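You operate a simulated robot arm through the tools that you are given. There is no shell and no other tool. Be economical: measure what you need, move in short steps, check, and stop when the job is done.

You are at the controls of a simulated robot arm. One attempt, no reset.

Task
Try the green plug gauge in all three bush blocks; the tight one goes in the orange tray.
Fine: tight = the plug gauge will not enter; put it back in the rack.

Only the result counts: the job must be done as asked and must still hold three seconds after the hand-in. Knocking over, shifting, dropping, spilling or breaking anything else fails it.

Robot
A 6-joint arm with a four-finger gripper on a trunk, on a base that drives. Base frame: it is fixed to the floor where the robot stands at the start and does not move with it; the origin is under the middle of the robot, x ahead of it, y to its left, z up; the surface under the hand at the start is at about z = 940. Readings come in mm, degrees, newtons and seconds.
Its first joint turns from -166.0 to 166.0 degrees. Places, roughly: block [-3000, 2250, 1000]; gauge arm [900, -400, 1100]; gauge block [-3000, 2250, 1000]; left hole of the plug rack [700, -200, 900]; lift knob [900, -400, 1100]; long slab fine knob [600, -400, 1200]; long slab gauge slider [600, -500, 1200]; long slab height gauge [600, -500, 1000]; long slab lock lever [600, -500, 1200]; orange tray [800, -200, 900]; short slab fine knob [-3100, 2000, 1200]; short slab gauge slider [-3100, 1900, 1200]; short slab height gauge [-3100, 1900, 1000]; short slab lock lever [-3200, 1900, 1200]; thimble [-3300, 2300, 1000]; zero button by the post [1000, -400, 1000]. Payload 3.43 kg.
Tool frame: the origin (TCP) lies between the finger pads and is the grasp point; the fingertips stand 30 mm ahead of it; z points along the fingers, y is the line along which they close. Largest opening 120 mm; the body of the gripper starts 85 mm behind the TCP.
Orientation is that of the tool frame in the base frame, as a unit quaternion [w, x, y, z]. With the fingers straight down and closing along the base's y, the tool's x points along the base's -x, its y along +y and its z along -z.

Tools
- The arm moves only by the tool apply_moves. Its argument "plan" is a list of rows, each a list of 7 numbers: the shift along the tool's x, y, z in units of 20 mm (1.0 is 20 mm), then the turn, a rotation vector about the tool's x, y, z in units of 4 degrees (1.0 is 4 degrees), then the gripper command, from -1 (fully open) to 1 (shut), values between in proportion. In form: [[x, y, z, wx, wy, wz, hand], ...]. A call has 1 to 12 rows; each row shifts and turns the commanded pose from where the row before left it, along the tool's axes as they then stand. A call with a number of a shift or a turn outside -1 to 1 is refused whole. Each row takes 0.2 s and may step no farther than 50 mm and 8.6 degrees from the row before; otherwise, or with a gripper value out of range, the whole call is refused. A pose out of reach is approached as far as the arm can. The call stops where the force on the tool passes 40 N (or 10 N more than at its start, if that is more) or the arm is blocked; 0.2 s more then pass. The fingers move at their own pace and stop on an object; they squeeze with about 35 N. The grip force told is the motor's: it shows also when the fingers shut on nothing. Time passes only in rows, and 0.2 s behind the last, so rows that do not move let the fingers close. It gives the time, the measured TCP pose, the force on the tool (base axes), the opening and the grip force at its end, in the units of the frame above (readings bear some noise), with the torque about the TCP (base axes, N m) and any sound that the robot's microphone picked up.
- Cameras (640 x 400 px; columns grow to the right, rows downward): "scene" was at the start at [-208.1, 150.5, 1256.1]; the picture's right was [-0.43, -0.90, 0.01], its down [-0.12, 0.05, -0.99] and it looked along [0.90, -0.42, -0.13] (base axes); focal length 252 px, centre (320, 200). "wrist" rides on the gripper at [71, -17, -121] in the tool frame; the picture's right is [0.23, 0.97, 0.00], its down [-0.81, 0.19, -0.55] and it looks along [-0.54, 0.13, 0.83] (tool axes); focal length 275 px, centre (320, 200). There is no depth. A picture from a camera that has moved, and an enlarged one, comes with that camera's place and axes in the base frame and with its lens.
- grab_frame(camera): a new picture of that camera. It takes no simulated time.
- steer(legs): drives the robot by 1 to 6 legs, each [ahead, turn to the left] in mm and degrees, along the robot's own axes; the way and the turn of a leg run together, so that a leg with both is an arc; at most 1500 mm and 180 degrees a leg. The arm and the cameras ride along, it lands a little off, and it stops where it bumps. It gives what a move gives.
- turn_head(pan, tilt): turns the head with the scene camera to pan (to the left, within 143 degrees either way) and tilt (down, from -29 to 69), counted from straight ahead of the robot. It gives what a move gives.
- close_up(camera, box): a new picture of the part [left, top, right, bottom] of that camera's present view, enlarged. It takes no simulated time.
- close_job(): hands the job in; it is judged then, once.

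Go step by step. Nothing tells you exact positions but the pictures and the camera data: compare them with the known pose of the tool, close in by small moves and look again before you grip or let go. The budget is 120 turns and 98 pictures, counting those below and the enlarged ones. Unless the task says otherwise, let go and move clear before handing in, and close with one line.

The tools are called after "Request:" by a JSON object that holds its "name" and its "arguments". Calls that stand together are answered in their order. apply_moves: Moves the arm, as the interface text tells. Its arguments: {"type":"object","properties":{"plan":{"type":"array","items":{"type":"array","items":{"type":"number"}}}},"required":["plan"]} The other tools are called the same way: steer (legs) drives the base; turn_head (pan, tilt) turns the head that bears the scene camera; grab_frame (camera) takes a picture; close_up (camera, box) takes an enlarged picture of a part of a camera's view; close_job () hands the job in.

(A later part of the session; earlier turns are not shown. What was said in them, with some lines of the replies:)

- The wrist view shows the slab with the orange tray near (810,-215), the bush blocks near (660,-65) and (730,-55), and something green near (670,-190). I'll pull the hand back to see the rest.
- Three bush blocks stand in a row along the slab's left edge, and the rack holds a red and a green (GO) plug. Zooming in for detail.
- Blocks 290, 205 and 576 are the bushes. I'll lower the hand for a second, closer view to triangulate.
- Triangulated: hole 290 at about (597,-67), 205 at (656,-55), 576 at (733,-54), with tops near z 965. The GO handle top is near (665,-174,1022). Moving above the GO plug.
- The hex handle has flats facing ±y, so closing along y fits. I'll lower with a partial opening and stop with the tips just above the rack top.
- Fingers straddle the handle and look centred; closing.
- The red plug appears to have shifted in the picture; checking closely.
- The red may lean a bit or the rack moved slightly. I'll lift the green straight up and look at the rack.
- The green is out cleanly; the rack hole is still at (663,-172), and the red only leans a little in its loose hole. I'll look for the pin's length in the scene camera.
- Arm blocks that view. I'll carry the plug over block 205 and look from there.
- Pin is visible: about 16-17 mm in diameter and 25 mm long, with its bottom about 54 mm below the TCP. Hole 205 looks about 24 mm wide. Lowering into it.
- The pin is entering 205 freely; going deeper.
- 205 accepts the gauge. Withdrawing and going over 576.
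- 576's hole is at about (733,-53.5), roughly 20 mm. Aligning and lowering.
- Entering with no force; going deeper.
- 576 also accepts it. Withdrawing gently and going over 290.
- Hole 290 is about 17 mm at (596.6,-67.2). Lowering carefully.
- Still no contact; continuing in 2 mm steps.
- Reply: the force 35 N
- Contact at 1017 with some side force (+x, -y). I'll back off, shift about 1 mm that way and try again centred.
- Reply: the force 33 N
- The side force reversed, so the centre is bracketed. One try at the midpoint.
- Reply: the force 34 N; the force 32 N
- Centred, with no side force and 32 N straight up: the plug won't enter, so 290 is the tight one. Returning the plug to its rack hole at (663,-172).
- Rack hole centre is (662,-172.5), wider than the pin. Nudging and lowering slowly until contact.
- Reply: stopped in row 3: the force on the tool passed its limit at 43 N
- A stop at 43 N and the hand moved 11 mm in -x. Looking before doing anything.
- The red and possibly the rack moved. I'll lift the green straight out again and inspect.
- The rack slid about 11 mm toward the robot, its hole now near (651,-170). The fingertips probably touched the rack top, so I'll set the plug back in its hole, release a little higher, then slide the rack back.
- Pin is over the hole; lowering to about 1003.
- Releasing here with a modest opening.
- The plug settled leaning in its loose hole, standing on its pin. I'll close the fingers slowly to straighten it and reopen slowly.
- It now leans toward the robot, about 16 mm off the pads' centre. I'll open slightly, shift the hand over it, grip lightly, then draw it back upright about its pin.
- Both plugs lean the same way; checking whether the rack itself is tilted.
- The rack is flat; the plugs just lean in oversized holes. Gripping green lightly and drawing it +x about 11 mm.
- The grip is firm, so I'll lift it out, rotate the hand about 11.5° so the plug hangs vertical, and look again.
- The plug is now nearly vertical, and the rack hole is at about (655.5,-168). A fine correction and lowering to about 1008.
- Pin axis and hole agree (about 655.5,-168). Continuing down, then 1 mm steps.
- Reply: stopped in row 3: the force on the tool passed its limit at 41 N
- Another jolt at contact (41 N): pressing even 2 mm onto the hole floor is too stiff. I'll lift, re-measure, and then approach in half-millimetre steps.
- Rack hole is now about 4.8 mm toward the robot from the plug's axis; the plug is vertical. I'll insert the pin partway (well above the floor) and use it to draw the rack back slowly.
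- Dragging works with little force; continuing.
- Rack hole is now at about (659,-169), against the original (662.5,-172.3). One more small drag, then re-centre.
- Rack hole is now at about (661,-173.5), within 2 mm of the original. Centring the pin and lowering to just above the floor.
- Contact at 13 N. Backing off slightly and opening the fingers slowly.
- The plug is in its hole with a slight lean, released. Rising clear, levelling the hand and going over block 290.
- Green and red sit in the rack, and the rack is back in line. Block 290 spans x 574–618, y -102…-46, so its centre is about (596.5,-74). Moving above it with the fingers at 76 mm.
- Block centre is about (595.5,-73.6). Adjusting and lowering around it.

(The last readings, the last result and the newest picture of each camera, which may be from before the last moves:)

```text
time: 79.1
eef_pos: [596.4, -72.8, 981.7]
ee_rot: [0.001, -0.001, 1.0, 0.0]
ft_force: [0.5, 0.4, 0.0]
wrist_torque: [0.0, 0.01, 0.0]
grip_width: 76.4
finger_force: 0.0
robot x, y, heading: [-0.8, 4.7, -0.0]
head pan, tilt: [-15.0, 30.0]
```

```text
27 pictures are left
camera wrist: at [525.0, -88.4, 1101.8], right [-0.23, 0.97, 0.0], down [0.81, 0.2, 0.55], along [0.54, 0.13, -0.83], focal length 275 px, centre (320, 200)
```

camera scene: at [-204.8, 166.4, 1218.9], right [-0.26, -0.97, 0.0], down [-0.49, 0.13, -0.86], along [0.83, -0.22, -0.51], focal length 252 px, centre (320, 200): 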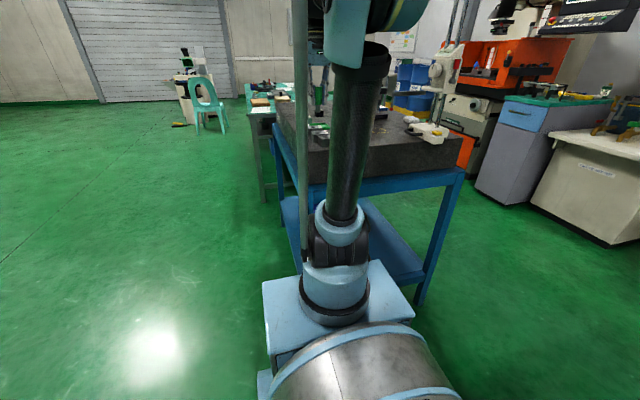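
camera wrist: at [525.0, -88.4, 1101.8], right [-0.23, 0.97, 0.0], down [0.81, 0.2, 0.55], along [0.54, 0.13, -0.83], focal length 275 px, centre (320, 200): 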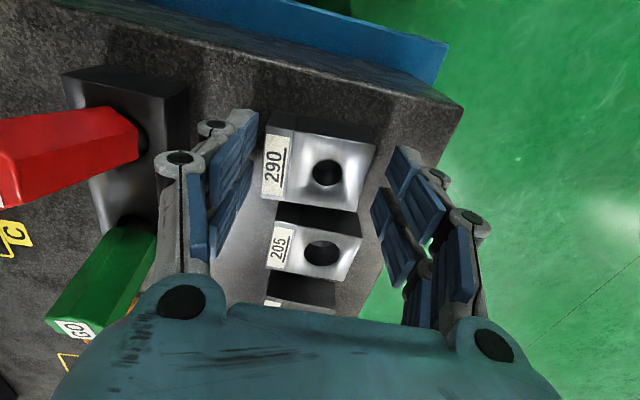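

Fingers straddle the block. Closing gradually.

Request:
{"name": "apply_moves", "arguments": {"plan": [[0, 0, 0, 0, 0, 0, -0.15], [0, 0, 0, 0, 0, 0, -0.05], [0, 0, 0, 0, 0, 0, 0], [0, 0, 0, 0, 0, 0, 0.04], [0, 0, 0, 0, 0, 0, 0.07], [0, 0, 0, 0, 0, 0, 0.1], [0, 0, 0, 0, 0, 0, 0.15], [0, 0, 0, 0, 0, 0, 1], [0, 0, 0, 0, 0, 0, 1]]}}

Request:
{"name": "grab_frame", "arguments": {"camera": "wrist"}}

```text
time: 81.1
eef_pos: [595.1, -72.2, 980.6]
ee_rot: [0.001, -0.001, 1.0, 0.001]
ft_force: [0.6, -2.2, 2.2]
wrist_torque: [-0.12, 0.01, -0.03]
grip_width: 57.7
finger_force: 35.1
robot x, y, heading: [-2.5, 2.3, -0.2]
head pan, tilt: [-15.0, 30.0]
```

```text
26 pictures are left
camera wrist: at [524.9, -88.5, 1102.0], right [-0.23, 0.97, 0.0], down [0.81, 0.2, 0.55], along [0.54, 0.13, -0.83], focal length 275 px, centre (320, 200)
```

wrist: 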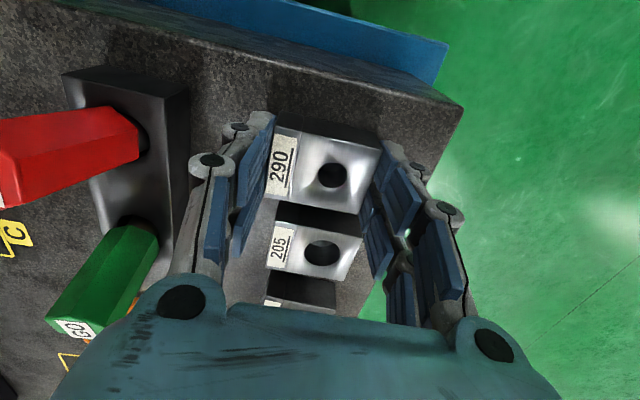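

Block held (57.7 mm). Lifting straight up.

Request:
{"name": "apply_moves", "arguments": {"plan": [[0, 0, -0.3, 0, 0, 0, 1], [0, 0, -0.6, 0, 0, 0, 1], [0, 0, -1, 0, 0, 0, 1], [0, 0, -1, 0, 0, 0, 1], [0, 0, -1, 0, 0, 0, 1], [0, 0, -1, 0, 0, 0, 1], [0, 0, -0.6, 0, 0, 0, 1], [0, 0, 0, 0, 0, 0, 1]]}}

Request:
{"name": "apply_moves", "arguments": {"plan": [[-0.973, -0.659, 0, 0, 0, 0, 1], [-0.973, -0.659, 0, 0, 0, 0, 1], [-0.973, -0.659, 0, 0, 0, 0, 1], [-0.973, -0.659, 0, 0, 0, 0, 1], [-0.973, -0.659, 0, 0, 0, 0, 1], [-0.973, -0.659, 0, 0, 0, 0, 1], [-0.973, -0.659, 0, 0, 0, 0, 1], [-0.973, -0.659, 0, 0, 0, 0, 1], [-0.973, -0.659, 0, 0, 0, 0, 1], [0, 0, 0, 0, 0, 0, 1]]}}

Request:
{"name": "grab_frame", "arguments": {"camera": "wrist"}}

Request:
{"name": "grab_frame", "arguments": {"camera": "scene"}}

```text
time: 82.9
eef_pos: [595.5, -72.8, 1093.4]
ee_rot: [0.0, -0.002, 1.0, 0.001]
ft_force: [-0.5, -0.2, -5.0]
wrist_torque: [0.02, 0.01, -0.02]
grip_width: 57.7
finger_force: 34.8
robot x, y, heading: [-0.6, -1.3, -0.1]
head pan, tilt: [-15.0, 30.0]
```

```text
time: 85.1
eef_pos: [771.8, -190.5, 1091.1]
ee_rot: [0.001, -0.002, 1.0, 0.0]
ft_force: [-1.2, -0.7, -5.3]
wrist_torque: [-0.02, 0.0, 0.03]
grip_width: 57.8
finger_force: 34.3
robot x, y, heading: [-1.0, -0.7, 0.2]
head pan, tilt: [-15.0, 30.0]
```

```text
25 pictures are left
camera wrist: at [700.5, -206.0, 1212.9], right [-0.23, 0.97, 0.0], down [0.81, 0.2, 0.55], along [0.54, 0.13, -0.83], focal length 275 px, centre (320, 200)
```

wrist: 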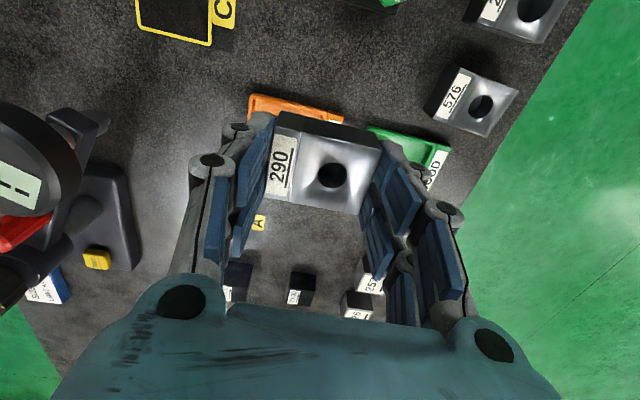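

```text
24 pictures are left
camera scene: at [-204.6, 166.4, 1218.9], right [-0.26, -0.97, 0.0], down [-0.49, 0.13, -0.86], along [0.83, -0.22, -0.51], focal length 252 px, centre (320, 200)
```

scene: 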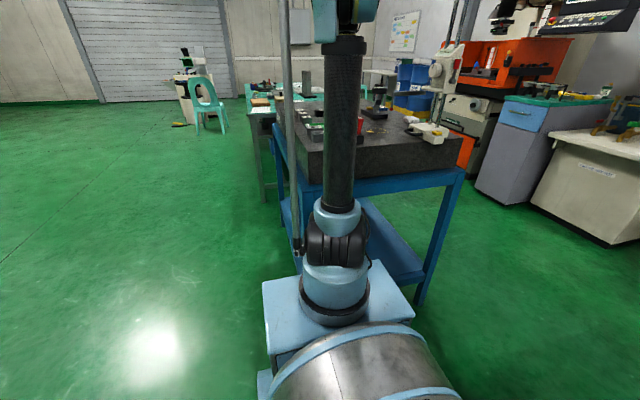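

Holding above the tray's near edge. The tray floor centre is about (810,-214); moving there and lowering partway.

Request:
{"name": "apply_moves", "arguments": {"plan": [[-0.93, -0.59, 0, 0, 0, 0, 1], [-0.93, -0.59, 0, 0, 0, 0, 1], [0, 0, 1, 0, 0, 0, 1], [0, 0, 1, 0, 0, 0, 1], [0, 0, 0.8, 0, 0, 0, 1], [0, 0, 0, 0, 0, 0, 1]]}}

Request:
{"name": "grab_frame", "arguments": {"camera": "wrist"}}

Request:
{"name": "close_up", "arguments": {"camera": "scene", "box": [340, 80, 420, 150]}}

```text
time: 86.5
eef_pos: [809.2, -215.6, 1036.8]
ee_rot: [0.001, -0.002, 1.0, -0.001]
ft_force: [-0.4, 0.9, -5.4]
wrist_torque: [0.0, 0.0, -0.03]
grip_width: 57.8
finger_force: 34.5
robot x, y, heading: [0.1, 0.3, 0.1]
head pan, tilt: [-15.0, 30.0]
```

```text
23 pictures are left
camera wrist: at [737.9, -231.4, 1156.9], right [-0.23, 0.97, 0.0], down [0.81, 0.2, 0.55], along [0.54, 0.13, -0.83], focal length 275 px, centre (320, 200)
```

wrist: 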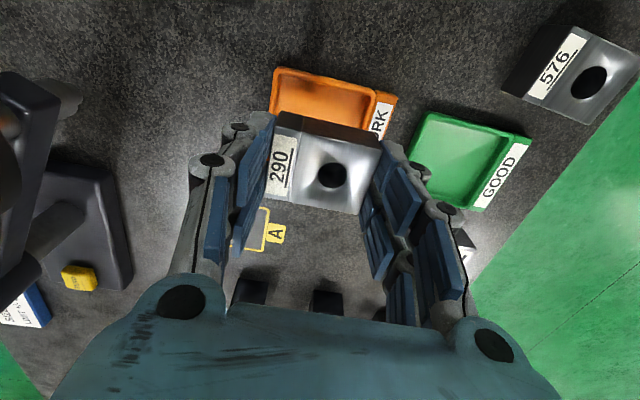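

```text
5.71 times, centred on (380, 115) of scene
camera zoom: at [-204.5, 166.4, 1218.9], right [-0.26, -0.97, 0.0], down [-0.49, 0.13, -0.86], along [0.83, -0.22, -0.51], focal length 1441 px, centre (-23, 686)
```

zoom: 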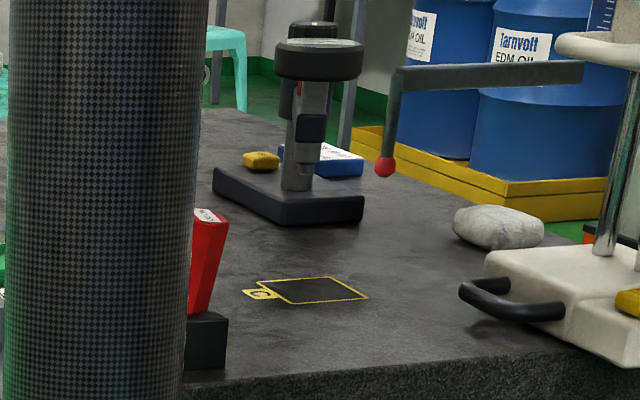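

Block is centred over the tray floor. Lowering gently until contact.

Request:
{"name": "apply_moves", "arguments": {"plan": [[0, 0, 1, 0, 0, 0, 1], [0, 0, 0.8, 0, 0, 0, 1], [0, 0, 0.4, 0, 0, 0, 1], [0, 0, 0.1, 0, 0, 0, 1], [0, 0, 0, 0, 0, 0, 1]]}}

Request:
{"name": "close_up", "arguments": {"camera": "wrist", "box": [220, 40, 440, 240]}}

```text
time: 87.7
eef_pos: [807.7, -214.0, 991.2]
ee_rot: [0.002, -0.001, 1.0, -0.001]
ft_force: [6.9, -7.4, 21.1]
wrist_torque: [0.5, -0.01, -0.13]
grip_width: 57.8
finger_force: 34.7
robot x, y, heading: [-0.6, 3.5, 0.1]
head pan, tilt: [-15.0, 30.0]
```

```text
2.00 times, centred on (330, 140) of wrist
camera zoom: at [736.9, -231.0, 1111.9], right [-0.23, 0.97, 0.0], down [0.81, 0.2, 0.56], along [0.54, 0.13, -0.83], focal length 551 px, centre (300, 320)
```

zoom: 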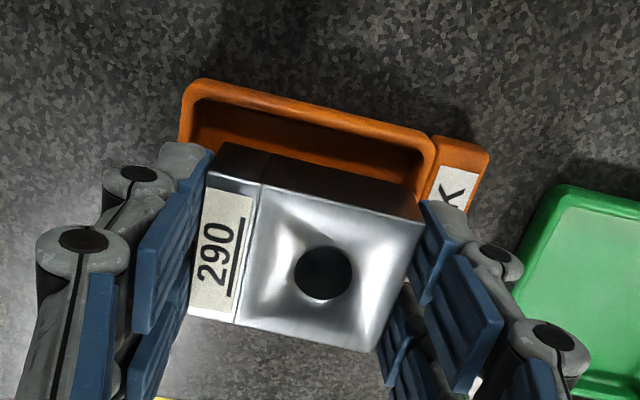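

Contact at 991: the right fingertip meets the tray's rim, so the block can't be seated with this low grip. I'll set it on clear slab at about (730,-190), regrip higher, and come back.

Request:
{"name": "apply_moves", "arguments": {"plan": [[0, 0, -0.3, 0, 0, 0, 1], [0, 0, -1, 0, 0, 0, 1], [0, 0, -1, 0, 0, 0, 1], [1, 0.3, -0.3, 0, 0, 0, 1], [1, 0.3, 0, 0, 0, 0, 1], [1, 0.3, 0, 0, 0, 0, 1], [0.9, 0.3, 0, 0, 0, 0, 1], [0, 0, 0, 0, 0, 0, 1]]}}

Request:
{"name": "grab_frame", "arguments": {"camera": "wrist"}}

```text
time: 89.5
eef_pos: [729.6, -190.3, 1040.4]
ee_rot: [0.001, -0.002, 1.0, 0.0]
ft_force: [-1.2, 0.5, -5.4]
wrist_torque: [-0.01, 0.02, 0.03]
grip_width: 58.2
finger_force: 34.7
robot x, y, heading: [4.0, 0.0, -0.1]
head pan, tilt: [-15.0, 30.0]
```

```text
20 pictures are left
camera wrist: at [658.0, -206.8, 1162.1], right [-0.23, 0.97, 0.0], down [0.81, 0.2, 0.55], along [0.54, 0.13, -0.83], focal length 275 px, centre (320, 200)
```

wrist: 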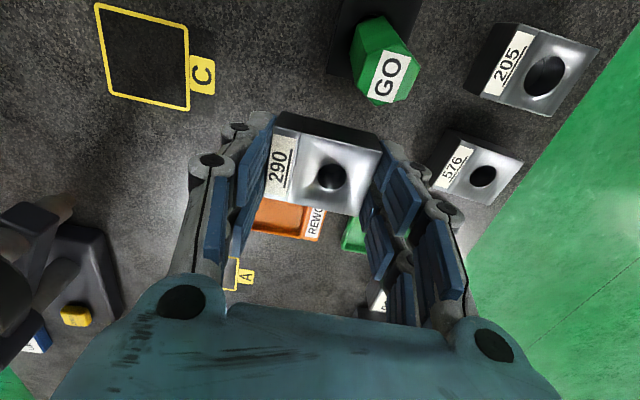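

Clear spot. Lowering to just above the slab.

Request:
{"name": "apply_moves", "arguments": {"plan": [[0, 0, 1, 0, 0, 0, 1], [0, 0, 1, 0, 0, 0, 1], [0, 0, 0.7, 0, 0, 0, 1], [0, 0, 0.1, 0, 0, 0, 1], [0, 0, 0, 0, 0, 0, 1], [0, 0, 0, 0, 0, 0, 1]]}}

Request:
{"name": "apply_moves", "arguments": {"plan": [[0, 0, 0.05, 0, 0, 0, 1], [0, 0, 0, 0, 0, 0, 1], [0, 0, 0, 0, 0, 0, 1]]}}

```text
time: 90.9
eef_pos: [729.4, -189.2, 987.0]
ee_rot: [0.001, -0.002, 1.0, 0.0]
ft_force: [0.5, 0.6, -4.2]
wrist_torque: [-0.02, 0.0, -0.03]
grip_width: 58.0
finger_force: 35.3
robot x, y, heading: [2.6, 0.9, 0.1]
head pan, tilt: [-15.0, 30.0]
```

```text
time: 91.7
eef_pos: [731.0, -191.8, 985.6]
ee_rot: [0.001, -0.001, 1.0, 0.0]
ft_force: [0.6, 0.3, -5.0]
wrist_torque: [0.01, 0.0, 0.01]
grip_width: 57.9
finger_force: 34.7
robot x, y, heading: [0.5, 2.1, -0.2]
head pan, tilt: [-15.0, 30.0]
```

Request:
{"name": "apply_moves", "arguments": {"plan": [[0, 0, 0.05, 0, 0, 0, 1], [0, 0, 0.05, 0, 0, 0, 1], [0, 0, 0, 0, 0, 0, 1], [0, 0, 0, 0, 0, 0, 1]]}}

Request:
{"name": "apply_moves", "arguments": {"plan": [[0, 0, 0.035, 0, 0, 0, 1], [0, 0, 0, 0, 0, 0, 1], [0, 0, 0, 0, 0, 0, 1]]}}

```text
time: 92.7
eef_pos: [730.1, -190.4, 982.6]
ee_rot: [0.0, -0.002, 1.0, 0.0]
ft_force: [-0.4, 0.7, -4.7]
wrist_torque: [-0.02, -0.02, 0.0]
grip_width: 57.8
finger_force: 34.8
robot x, y, heading: [-0.7, 4.4, 0.1]
head pan, tilt: [-15.0, 30.0]
```

```text
time: 93.5
eef_pos: [731.1, -190.1, 981.3]
ee_rot: [0.001, -0.002, 1.0, 0.0]
ft_force: [-0.2, -0.4, -4.2]
wrist_torque: [0.02, 0.01, 0.01]
grip_width: 58.0
finger_force: 35.5
robot x, y, heading: [1.2, 4.9, 0.2]
head pan, tilt: [-15.0, 30.0]
```

Request:
{"name": "apply_moves", "arguments": {"plan": [[0, 0, 0.03, 0, 0, 0, 1], [0, 0, 0, 0, 0, 0, 1], [0, 0, 0, 0, 0, 0, 1]]}}

Request:
{"name": "apply_moves", "arguments": {"plan": [[0, 0, 0.03, 0, 0, 0, 1], [0, 0, 0, 0, 0, 0, 1], [0, 0, 0, 0, 0, 0, 1]]}}

```text
time: 94.3
eef_pos: [730.1, -190.9, 981.8]
ee_rot: [0.001, -0.002, 1.0, 0.0]
ft_force: [0.3, 0.1, -5.6]
wrist_torque: [-0.02, 0.01, 0.01]
grip_width: 58.1
finger_force: 35.2
robot x, y, heading: [0.7, -2.6, -0.1]
head pan, tilt: [-15.0, 30.0]
```

```text
time: 95.1
eef_pos: [730.2, -190.5, 981.6]
ee_rot: [0.001, -0.002, 1.0, -0.001]
ft_force: [-0.3, -0.4, -4.2]
wrist_torque: [-0.01, 0.01, -0.04]
grip_width: 58.0
finger_force: 35.5
robot x, y, heading: [0.1, -2.9, 0.1]
head pan, tilt: [-15.0, 30.0]
```

Within about a millimetre of the slab; releasing, rising 6.5 mm, regripping.

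Request:
{"name": "apply_moves", "arguments": {"plan": [[0, 0, 0.02, 0, 0, 0, 0.05], [0, 0, 0, 0, 0, 0, 0.02], [0, 0, 0, 0, 0, 0, -0.02], [0, 0, 0, 0, 0, 0, -0.07], [0, 0, 0, 0, 0, 0, -0.1], [0, 0, -0.34, 0, 0, 0, -0.1], [0, 0, 0, 0, 0, 0, -0.1]]}}

Request:
{"name": "close_up", "arguments": {"camera": "wrist", "box": [220, 60, 440, 260]}}

```text
time: 96.7
eef_pos: [730.4, -190.0, 987.5]
ee_rot: [0.0, -0.002, 1.0, 0.0]
ft_force: [-0.1, 0.1, -0.1]
wrist_torque: [0.04, 0.0, 0.0]
grip_width: 66.1
finger_force: 0.1
robot x, y, heading: [-0.4, 3.2, -0.0]
head pan, tilt: [-15.0, 30.0]
```

```text
2.00 times, centred on (330, 160) of wrist
camera zoom: at [658.9, -206.6, 1108.7], right [-0.23, 0.97, 0.0], down [0.81, 0.2, 0.55], along [0.54, 0.13, -0.83], focal length 551 px, centre (300, 280)
```

zoom: 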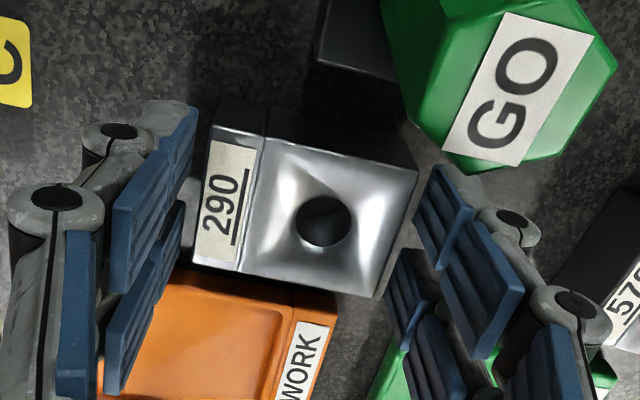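

Request:
{"name": "apply_moves", "arguments": {"plan": [[0, 0, 0, 0, 0, 0, -0.05], [0, 0, 0, 0, 0, 0, 0], [0, 0, 0, 0, 0, 0, 0.03], [0, 0, 0, 0, 0, 0, 0.06], [0, 0, 0, 0, 0, 0, 0.1], [0, 0, 0, 0, 0, 0, 1], [0, 0, 0, 0, 0, 0, 1], [0, 0, -0.2, 0, 0, 0, 1], [0, 0, -0.5, 0, 0, 0, 1], [0, 0, -1, 0, 0, 0, 1], [0, 0, -1, 0, 0, 0, 1], [0, 0, 0, 0, 0, 0, 1]]}}

Request:
{"name": "grab_frame", "arguments": {"camera": "wrist"}}

```text
time: 99.3
eef_pos: [732.2, -189.6, 1043.6]
ee_rot: [0.001, -0.002, 1.0, 0.001]
ft_force: [0.1, 0.8, -6.0]
wrist_torque: [-0.03, 0.0, 0.03]
grip_width: 57.8
finger_force: 35.2
robot x, y, heading: [0.3, 0.2, 0.1]
head pan, tilt: [-15.0, 30.0]
```

```text
18 pictures are left
camera wrist: at [659.3, -206.9, 1164.1], right [-0.23, 0.97, 0.0], down [0.81, 0.2, 0.55], along [0.54, 0.13, -0.83], focal length 275 px, centre (320, 200)
```

wrist: 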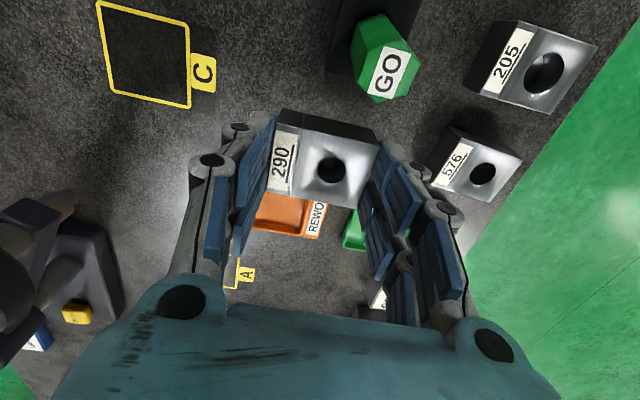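

Regripped higher. Back over the tray and lowering carefully.

Request:
{"name": "apply_moves", "arguments": {"plan": [[-1, -0.33, 0, 0, 0, 0, 1], [-1, -0.33, 0, 0, 0, 0, 1], [-1, -0.33, 0, 0, 0, 0, 1], [-0.85, -0.33, 0, 0, 0, 0, 1], [0, 0, 0, 0, 0, 0, 1], [0, 0, 1, 0, 0, 0, 1], [0, 0, 0.8, 0, 0, 0, 1], [0, 0, 0.3, 0, 0, 0, 1], [0, 0, 0, 0, 0, 0, 1], [0, 0, 0, 0, 0, 0, 1]]}}

Request:
{"name": "close_up", "arguments": {"camera": "wrist", "box": [220, 40, 440, 240]}}

```text
time: 101.5
eef_pos: [806.6, -215.9, 1000.7]
ee_rot: [0.001, -0.002, 1.0, 0.0]
ft_force: [1.3, 0.0, -4.4]
wrist_torque: [-0.03, 0.01, -0.01]
grip_width: 57.9
finger_force: 34.5
robot x, y, heading: [0.4, 1.0, -0.1]
head pan, tilt: [-15.0, 30.0]
```

```text
2.00 times, centred on (330, 140) of wrist
camera zoom: at [735.7, -233.4, 1121.6], right [-0.23, 0.97, 0.0], down [0.81, 0.2, 0.55], along [0.54, 0.13, -0.83], focal length 551 px, centre (300, 320)
```

zoom: 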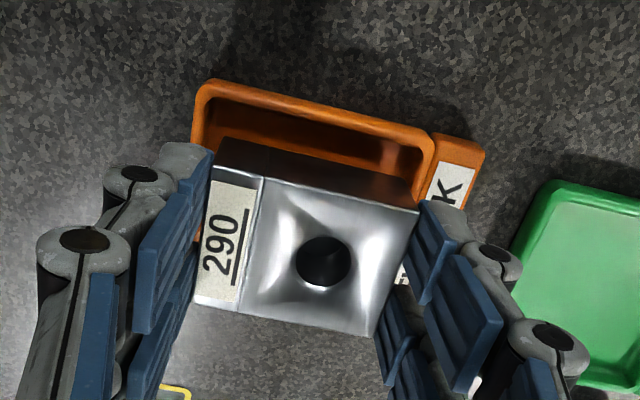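

Relative to the tray's inner rim the block sits about 3 mm too far to +y, which likely caused the earlier contact. Shifting -3 mm and lowering in small steps.

Request:
{"name": "apply_moves", "arguments": {"plan": [[-0.05, -0.16, 0, 0, 0, 0, 1], [0, 0, 0.15, 0, 0, 0, 1], [0, 0, 0.05, 0, 0, 0, 1], [0, 0, 0, 0, 0, 0, 1], [0, 0, 0, 0, 0, 0, 1]]}}

Request:
{"name": "close_up", "arguments": {"camera": "wrist", "box": [220, 40, 440, 240]}}

```text
time: 102.7
eef_pos: [809.2, -218.7, 996.2]
ee_rot: [0.0, -0.002, 1.0, 0.0]
ft_force: [0.6, 0.8, -5.4]
wrist_torque: [-0.02, -0.01, 0.07]
grip_width: 58.0
finger_force: 34.8
robot x, y, heading: [0.3, 2.2, -0.1]
head pan, tilt: [-15.0, 30.0]
```

```text
2.00 times, centred on (330, 140) of wrist
camera zoom: at [737.2, -236.1, 1116.7], right [-0.23, 0.97, 0.0], down [0.81, 0.2, 0.55], along [0.54, 0.13, -0.83], focal length 551 px, centre (300, 320)
```

zoom: 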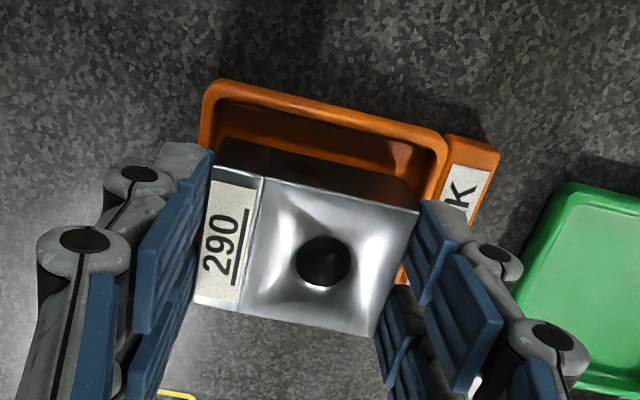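

Now nearly centred (gaps 9 and 17 px); correcting +1 mm and lowering stepwise.

Request:
{"name": "apply_moves", "arguments": {"plan": [[0, 0.05, 0.05, 0, 0, 0, 1], [0, 0, 0.05, 0, 0, 0, 1], [0, 0, 0, 0, 0, 0, 1], [0, 0, 0, 0, 0, 0, 1]]}}

Request:
{"name": "apply_moves", "arguments": {"plan": [[0, 0, 0.05, 0, 0, 0, 1], [0, 0, 0, 0, 0, 0, 1], [0, 0, 0, 0, 0, 0, 1]]}}

Request:
{"name": "apply_moves", "arguments": {"plan": [[0, 0, 0.05, 0, 0, 0, 1], [0, 0, 0, 0, 0, 0, 1], [0, 0, 0, 0, 0, 0, 1]]}}

```text
time: 103.7
eef_pos: [808.7, -219.4, 993.7]
ee_rot: [0.001, -0.002, 1.0, 0.0]
ft_force: [-0.4, 0.5, -4.7]
wrist_torque: [0.0, 0.0, -0.02]
grip_width: 57.8
finger_force: 35.0
robot x, y, heading: [1.8, -1.1, 0.1]
head pan, tilt: [-15.0, 30.0]
```

```text
time: 104.5
eef_pos: [808.2, -218.8, 992.1]
ee_rot: [0.001, -0.001, 1.0, 0.0]
ft_force: [-0.4, -0.3, -5.0]
wrist_torque: [0.01, -0.01, 0.01]
grip_width: 57.7
finger_force: 35.3
robot x, y, heading: [1.3, 2.1, -0.1]
head pan, tilt: [-15.0, 30.0]
```

```text
time: 105.3
eef_pos: [808.5, -218.8, 991.6]
ee_rot: [0.001, -0.001, 1.0, 0.0]
ft_force: [5.2, -0.1, 14.4]
wrist_torque: [-0.16, 0.2, 0.05]
grip_width: 57.8
finger_force: 35.2
robot x, y, heading: [-0.5, -1.5, -0.1]
head pan, tilt: [-15.0, 30.0]
```

Contact at about 991 (block bottom about 944, tray floor level). Relieving slightly and opening slowly.

Request:
{"name": "apply_moves", "arguments": {"plan": [[0, 0, -0.03, 0, 0, 0, 1], [0, 0, 0, 0, 0, 0, 0.05], [0, 0, 0, 0, 0, 0, 0.02], [0, 0, 0, 0, 0, 0, -0.01], [0, 0, 0, 0, 0, 0, -0.05], [0, 0, 0, 0, 0, 0, -0.1], [0, 0, 0, 0, 0, 0, -0.1]]}}

Request:
{"name": "close_up", "arguments": {"camera": "wrist", "box": [220, 40, 440, 240]}}

```text
time: 106.9
eef_pos: [808.7, -219.3, 993.3]
ee_rot: [0.001, -0.002, 1.0, 0.0]
ft_force: [-0.4, 0.0, 0.7]
wrist_torque: [-0.02, -0.02, 0.01]
grip_width: 66.2
finger_force: 0.1
robot x, y, heading: [1.0, 1.3, 0.1]
head pan, tilt: [-15.0, 30.0]
```

```text
2.00 times, centred on (330, 140) of wrist
camera zoom: at [737.0, -235.3, 1113.5], right [-0.23, 0.97, 0.0], down [0.81, 0.2, 0.55], along [0.54, 0.13, -0.83], focal length 551 px, centre (300, 320)
```

zoom: 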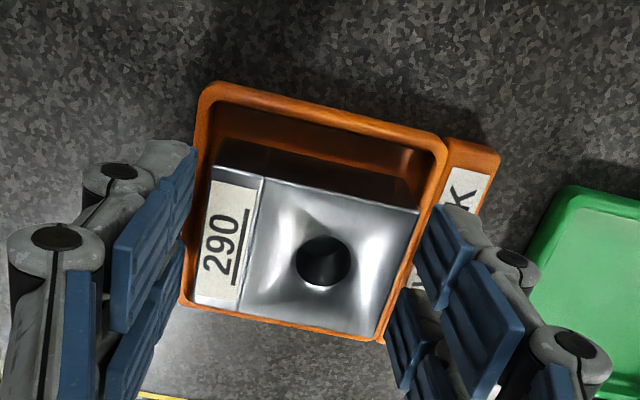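

Block 290 sits in the tray. Rising clear and viewing everything.

Request:
{"name": "apply_moves", "arguments": {"plan": [[0, 0, -0.3, 0, 0, 0, -0.1], [0, 0, -1, 0, 0, 0, -0.1], [0, 0, -1, 0, 0, 0, -0.1], [0, 0, -1, 0, 0, 0, -0.1], [0, 0, -1, 0, 0, 0, -0.1], [0, 0, -1, 0, 0, 0, -0.1], [1, 0.3, -1, 0, 0, 0, -0.1], [1, 0.3, -1, 0, 0, 0, -0.1], [1, 0.3, -1, 0, 0, 0, -0.1], [1, 0.3, 0, 0, 0, 0, -0.1], [1, 0.3, 0, 0, 0, 0, -0.1], [1, 0.3, 0, 0, 0, 0, -0.1]]}}

Request:
{"name": "apply_moves", "arguments": {"plan": [[1, 0, 0, 0, 0, 0, -0.1], [1, 0, 0, 0, 0, 0, -0.1], [1, 0, 0, 0, 0, 0, -0.1], [1, 0, 0, 0, 0, 0, -0.1], [1, 0, 0, 0, 0, 0, -0.1], [1, 0, 0, 0, 0, 0, -0.1], [0, 0, 0, 0, 0, 0, -0.1]]}}

Request:
{"name": "grab_frame", "arguments": {"camera": "wrist"}}

Request:
{"name": "close_up", "arguments": {"camera": "wrist", "box": [220, 60, 400, 260]}}

```text
time: 109.5
eef_pos: [687.9, -184.3, 1157.9]
ee_rot: [0.001, -0.001, 1.0, 0.0]
ft_force: [-0.2, 1.1, -0.6]
wrist_torque: [-0.01, 0.02, 0.02]
grip_width: 65.7
finger_force: 0.0
robot x, y, heading: [-0.6, 2.1, 0.1]
head pan, tilt: [-15.0, 30.0]
```

```text
time: 111.1
eef_pos: [567.7, -183.2, 1159.5]
ee_rot: [0.001, -0.001, 1.0, 0.0]
ft_force: [-0.6, 0.0, 0.2]
wrist_torque: [0.01, -0.01, 0.0]
grip_width: 66.0
finger_force: 0.0
robot x, y, heading: [-0.9, -2.6, 0.1]
head pan, tilt: [-15.0, 30.0]
```

```text
14 pictures are left
camera wrist: at [496.3, -199.6, 1279.7], right [-0.23, 0.97, 0.0], down [0.81, 0.2, 0.55], along [0.54, 0.13, -0.83], focal length 275 px, centre (320, 200)
```

wrist: 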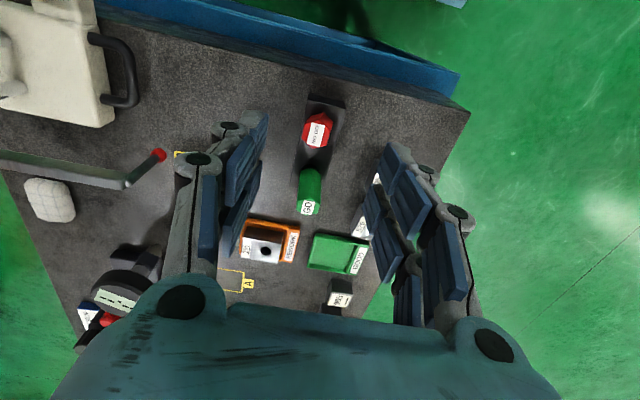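

```text
2.00 times, centred on (310, 160) of wrist
camera zoom: at [496.3, -199.6, 1279.7], right [-0.23, 0.97, 0.0], down [0.81, 0.2, 0.55], along [0.54, 0.13, -0.83], focal length 551 px, centre (340, 280)
```

zoom: 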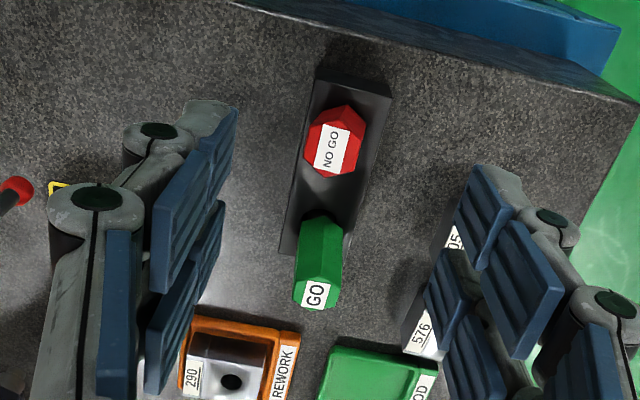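

Block 290, the one the plug would not enter, is in the orange tray. The GO plug is back in its rack hole, the rack is back to within 2 mm of where it stood, and the hand is clear. Handing in.

Request:
{"name": "close_job", "arguments": {}}

```text
The job is handed in.
```

The job is handed in: the green plug would not enter block 290, so 290 is in the orange tray. The plug entered 205 and 576 freely and is back in its rack hole. The rack got knocked up to about 20 mm out of place along the way. I slid it back to within about 2 mm, but both plugs now lean roughly 10° in their loose holes.
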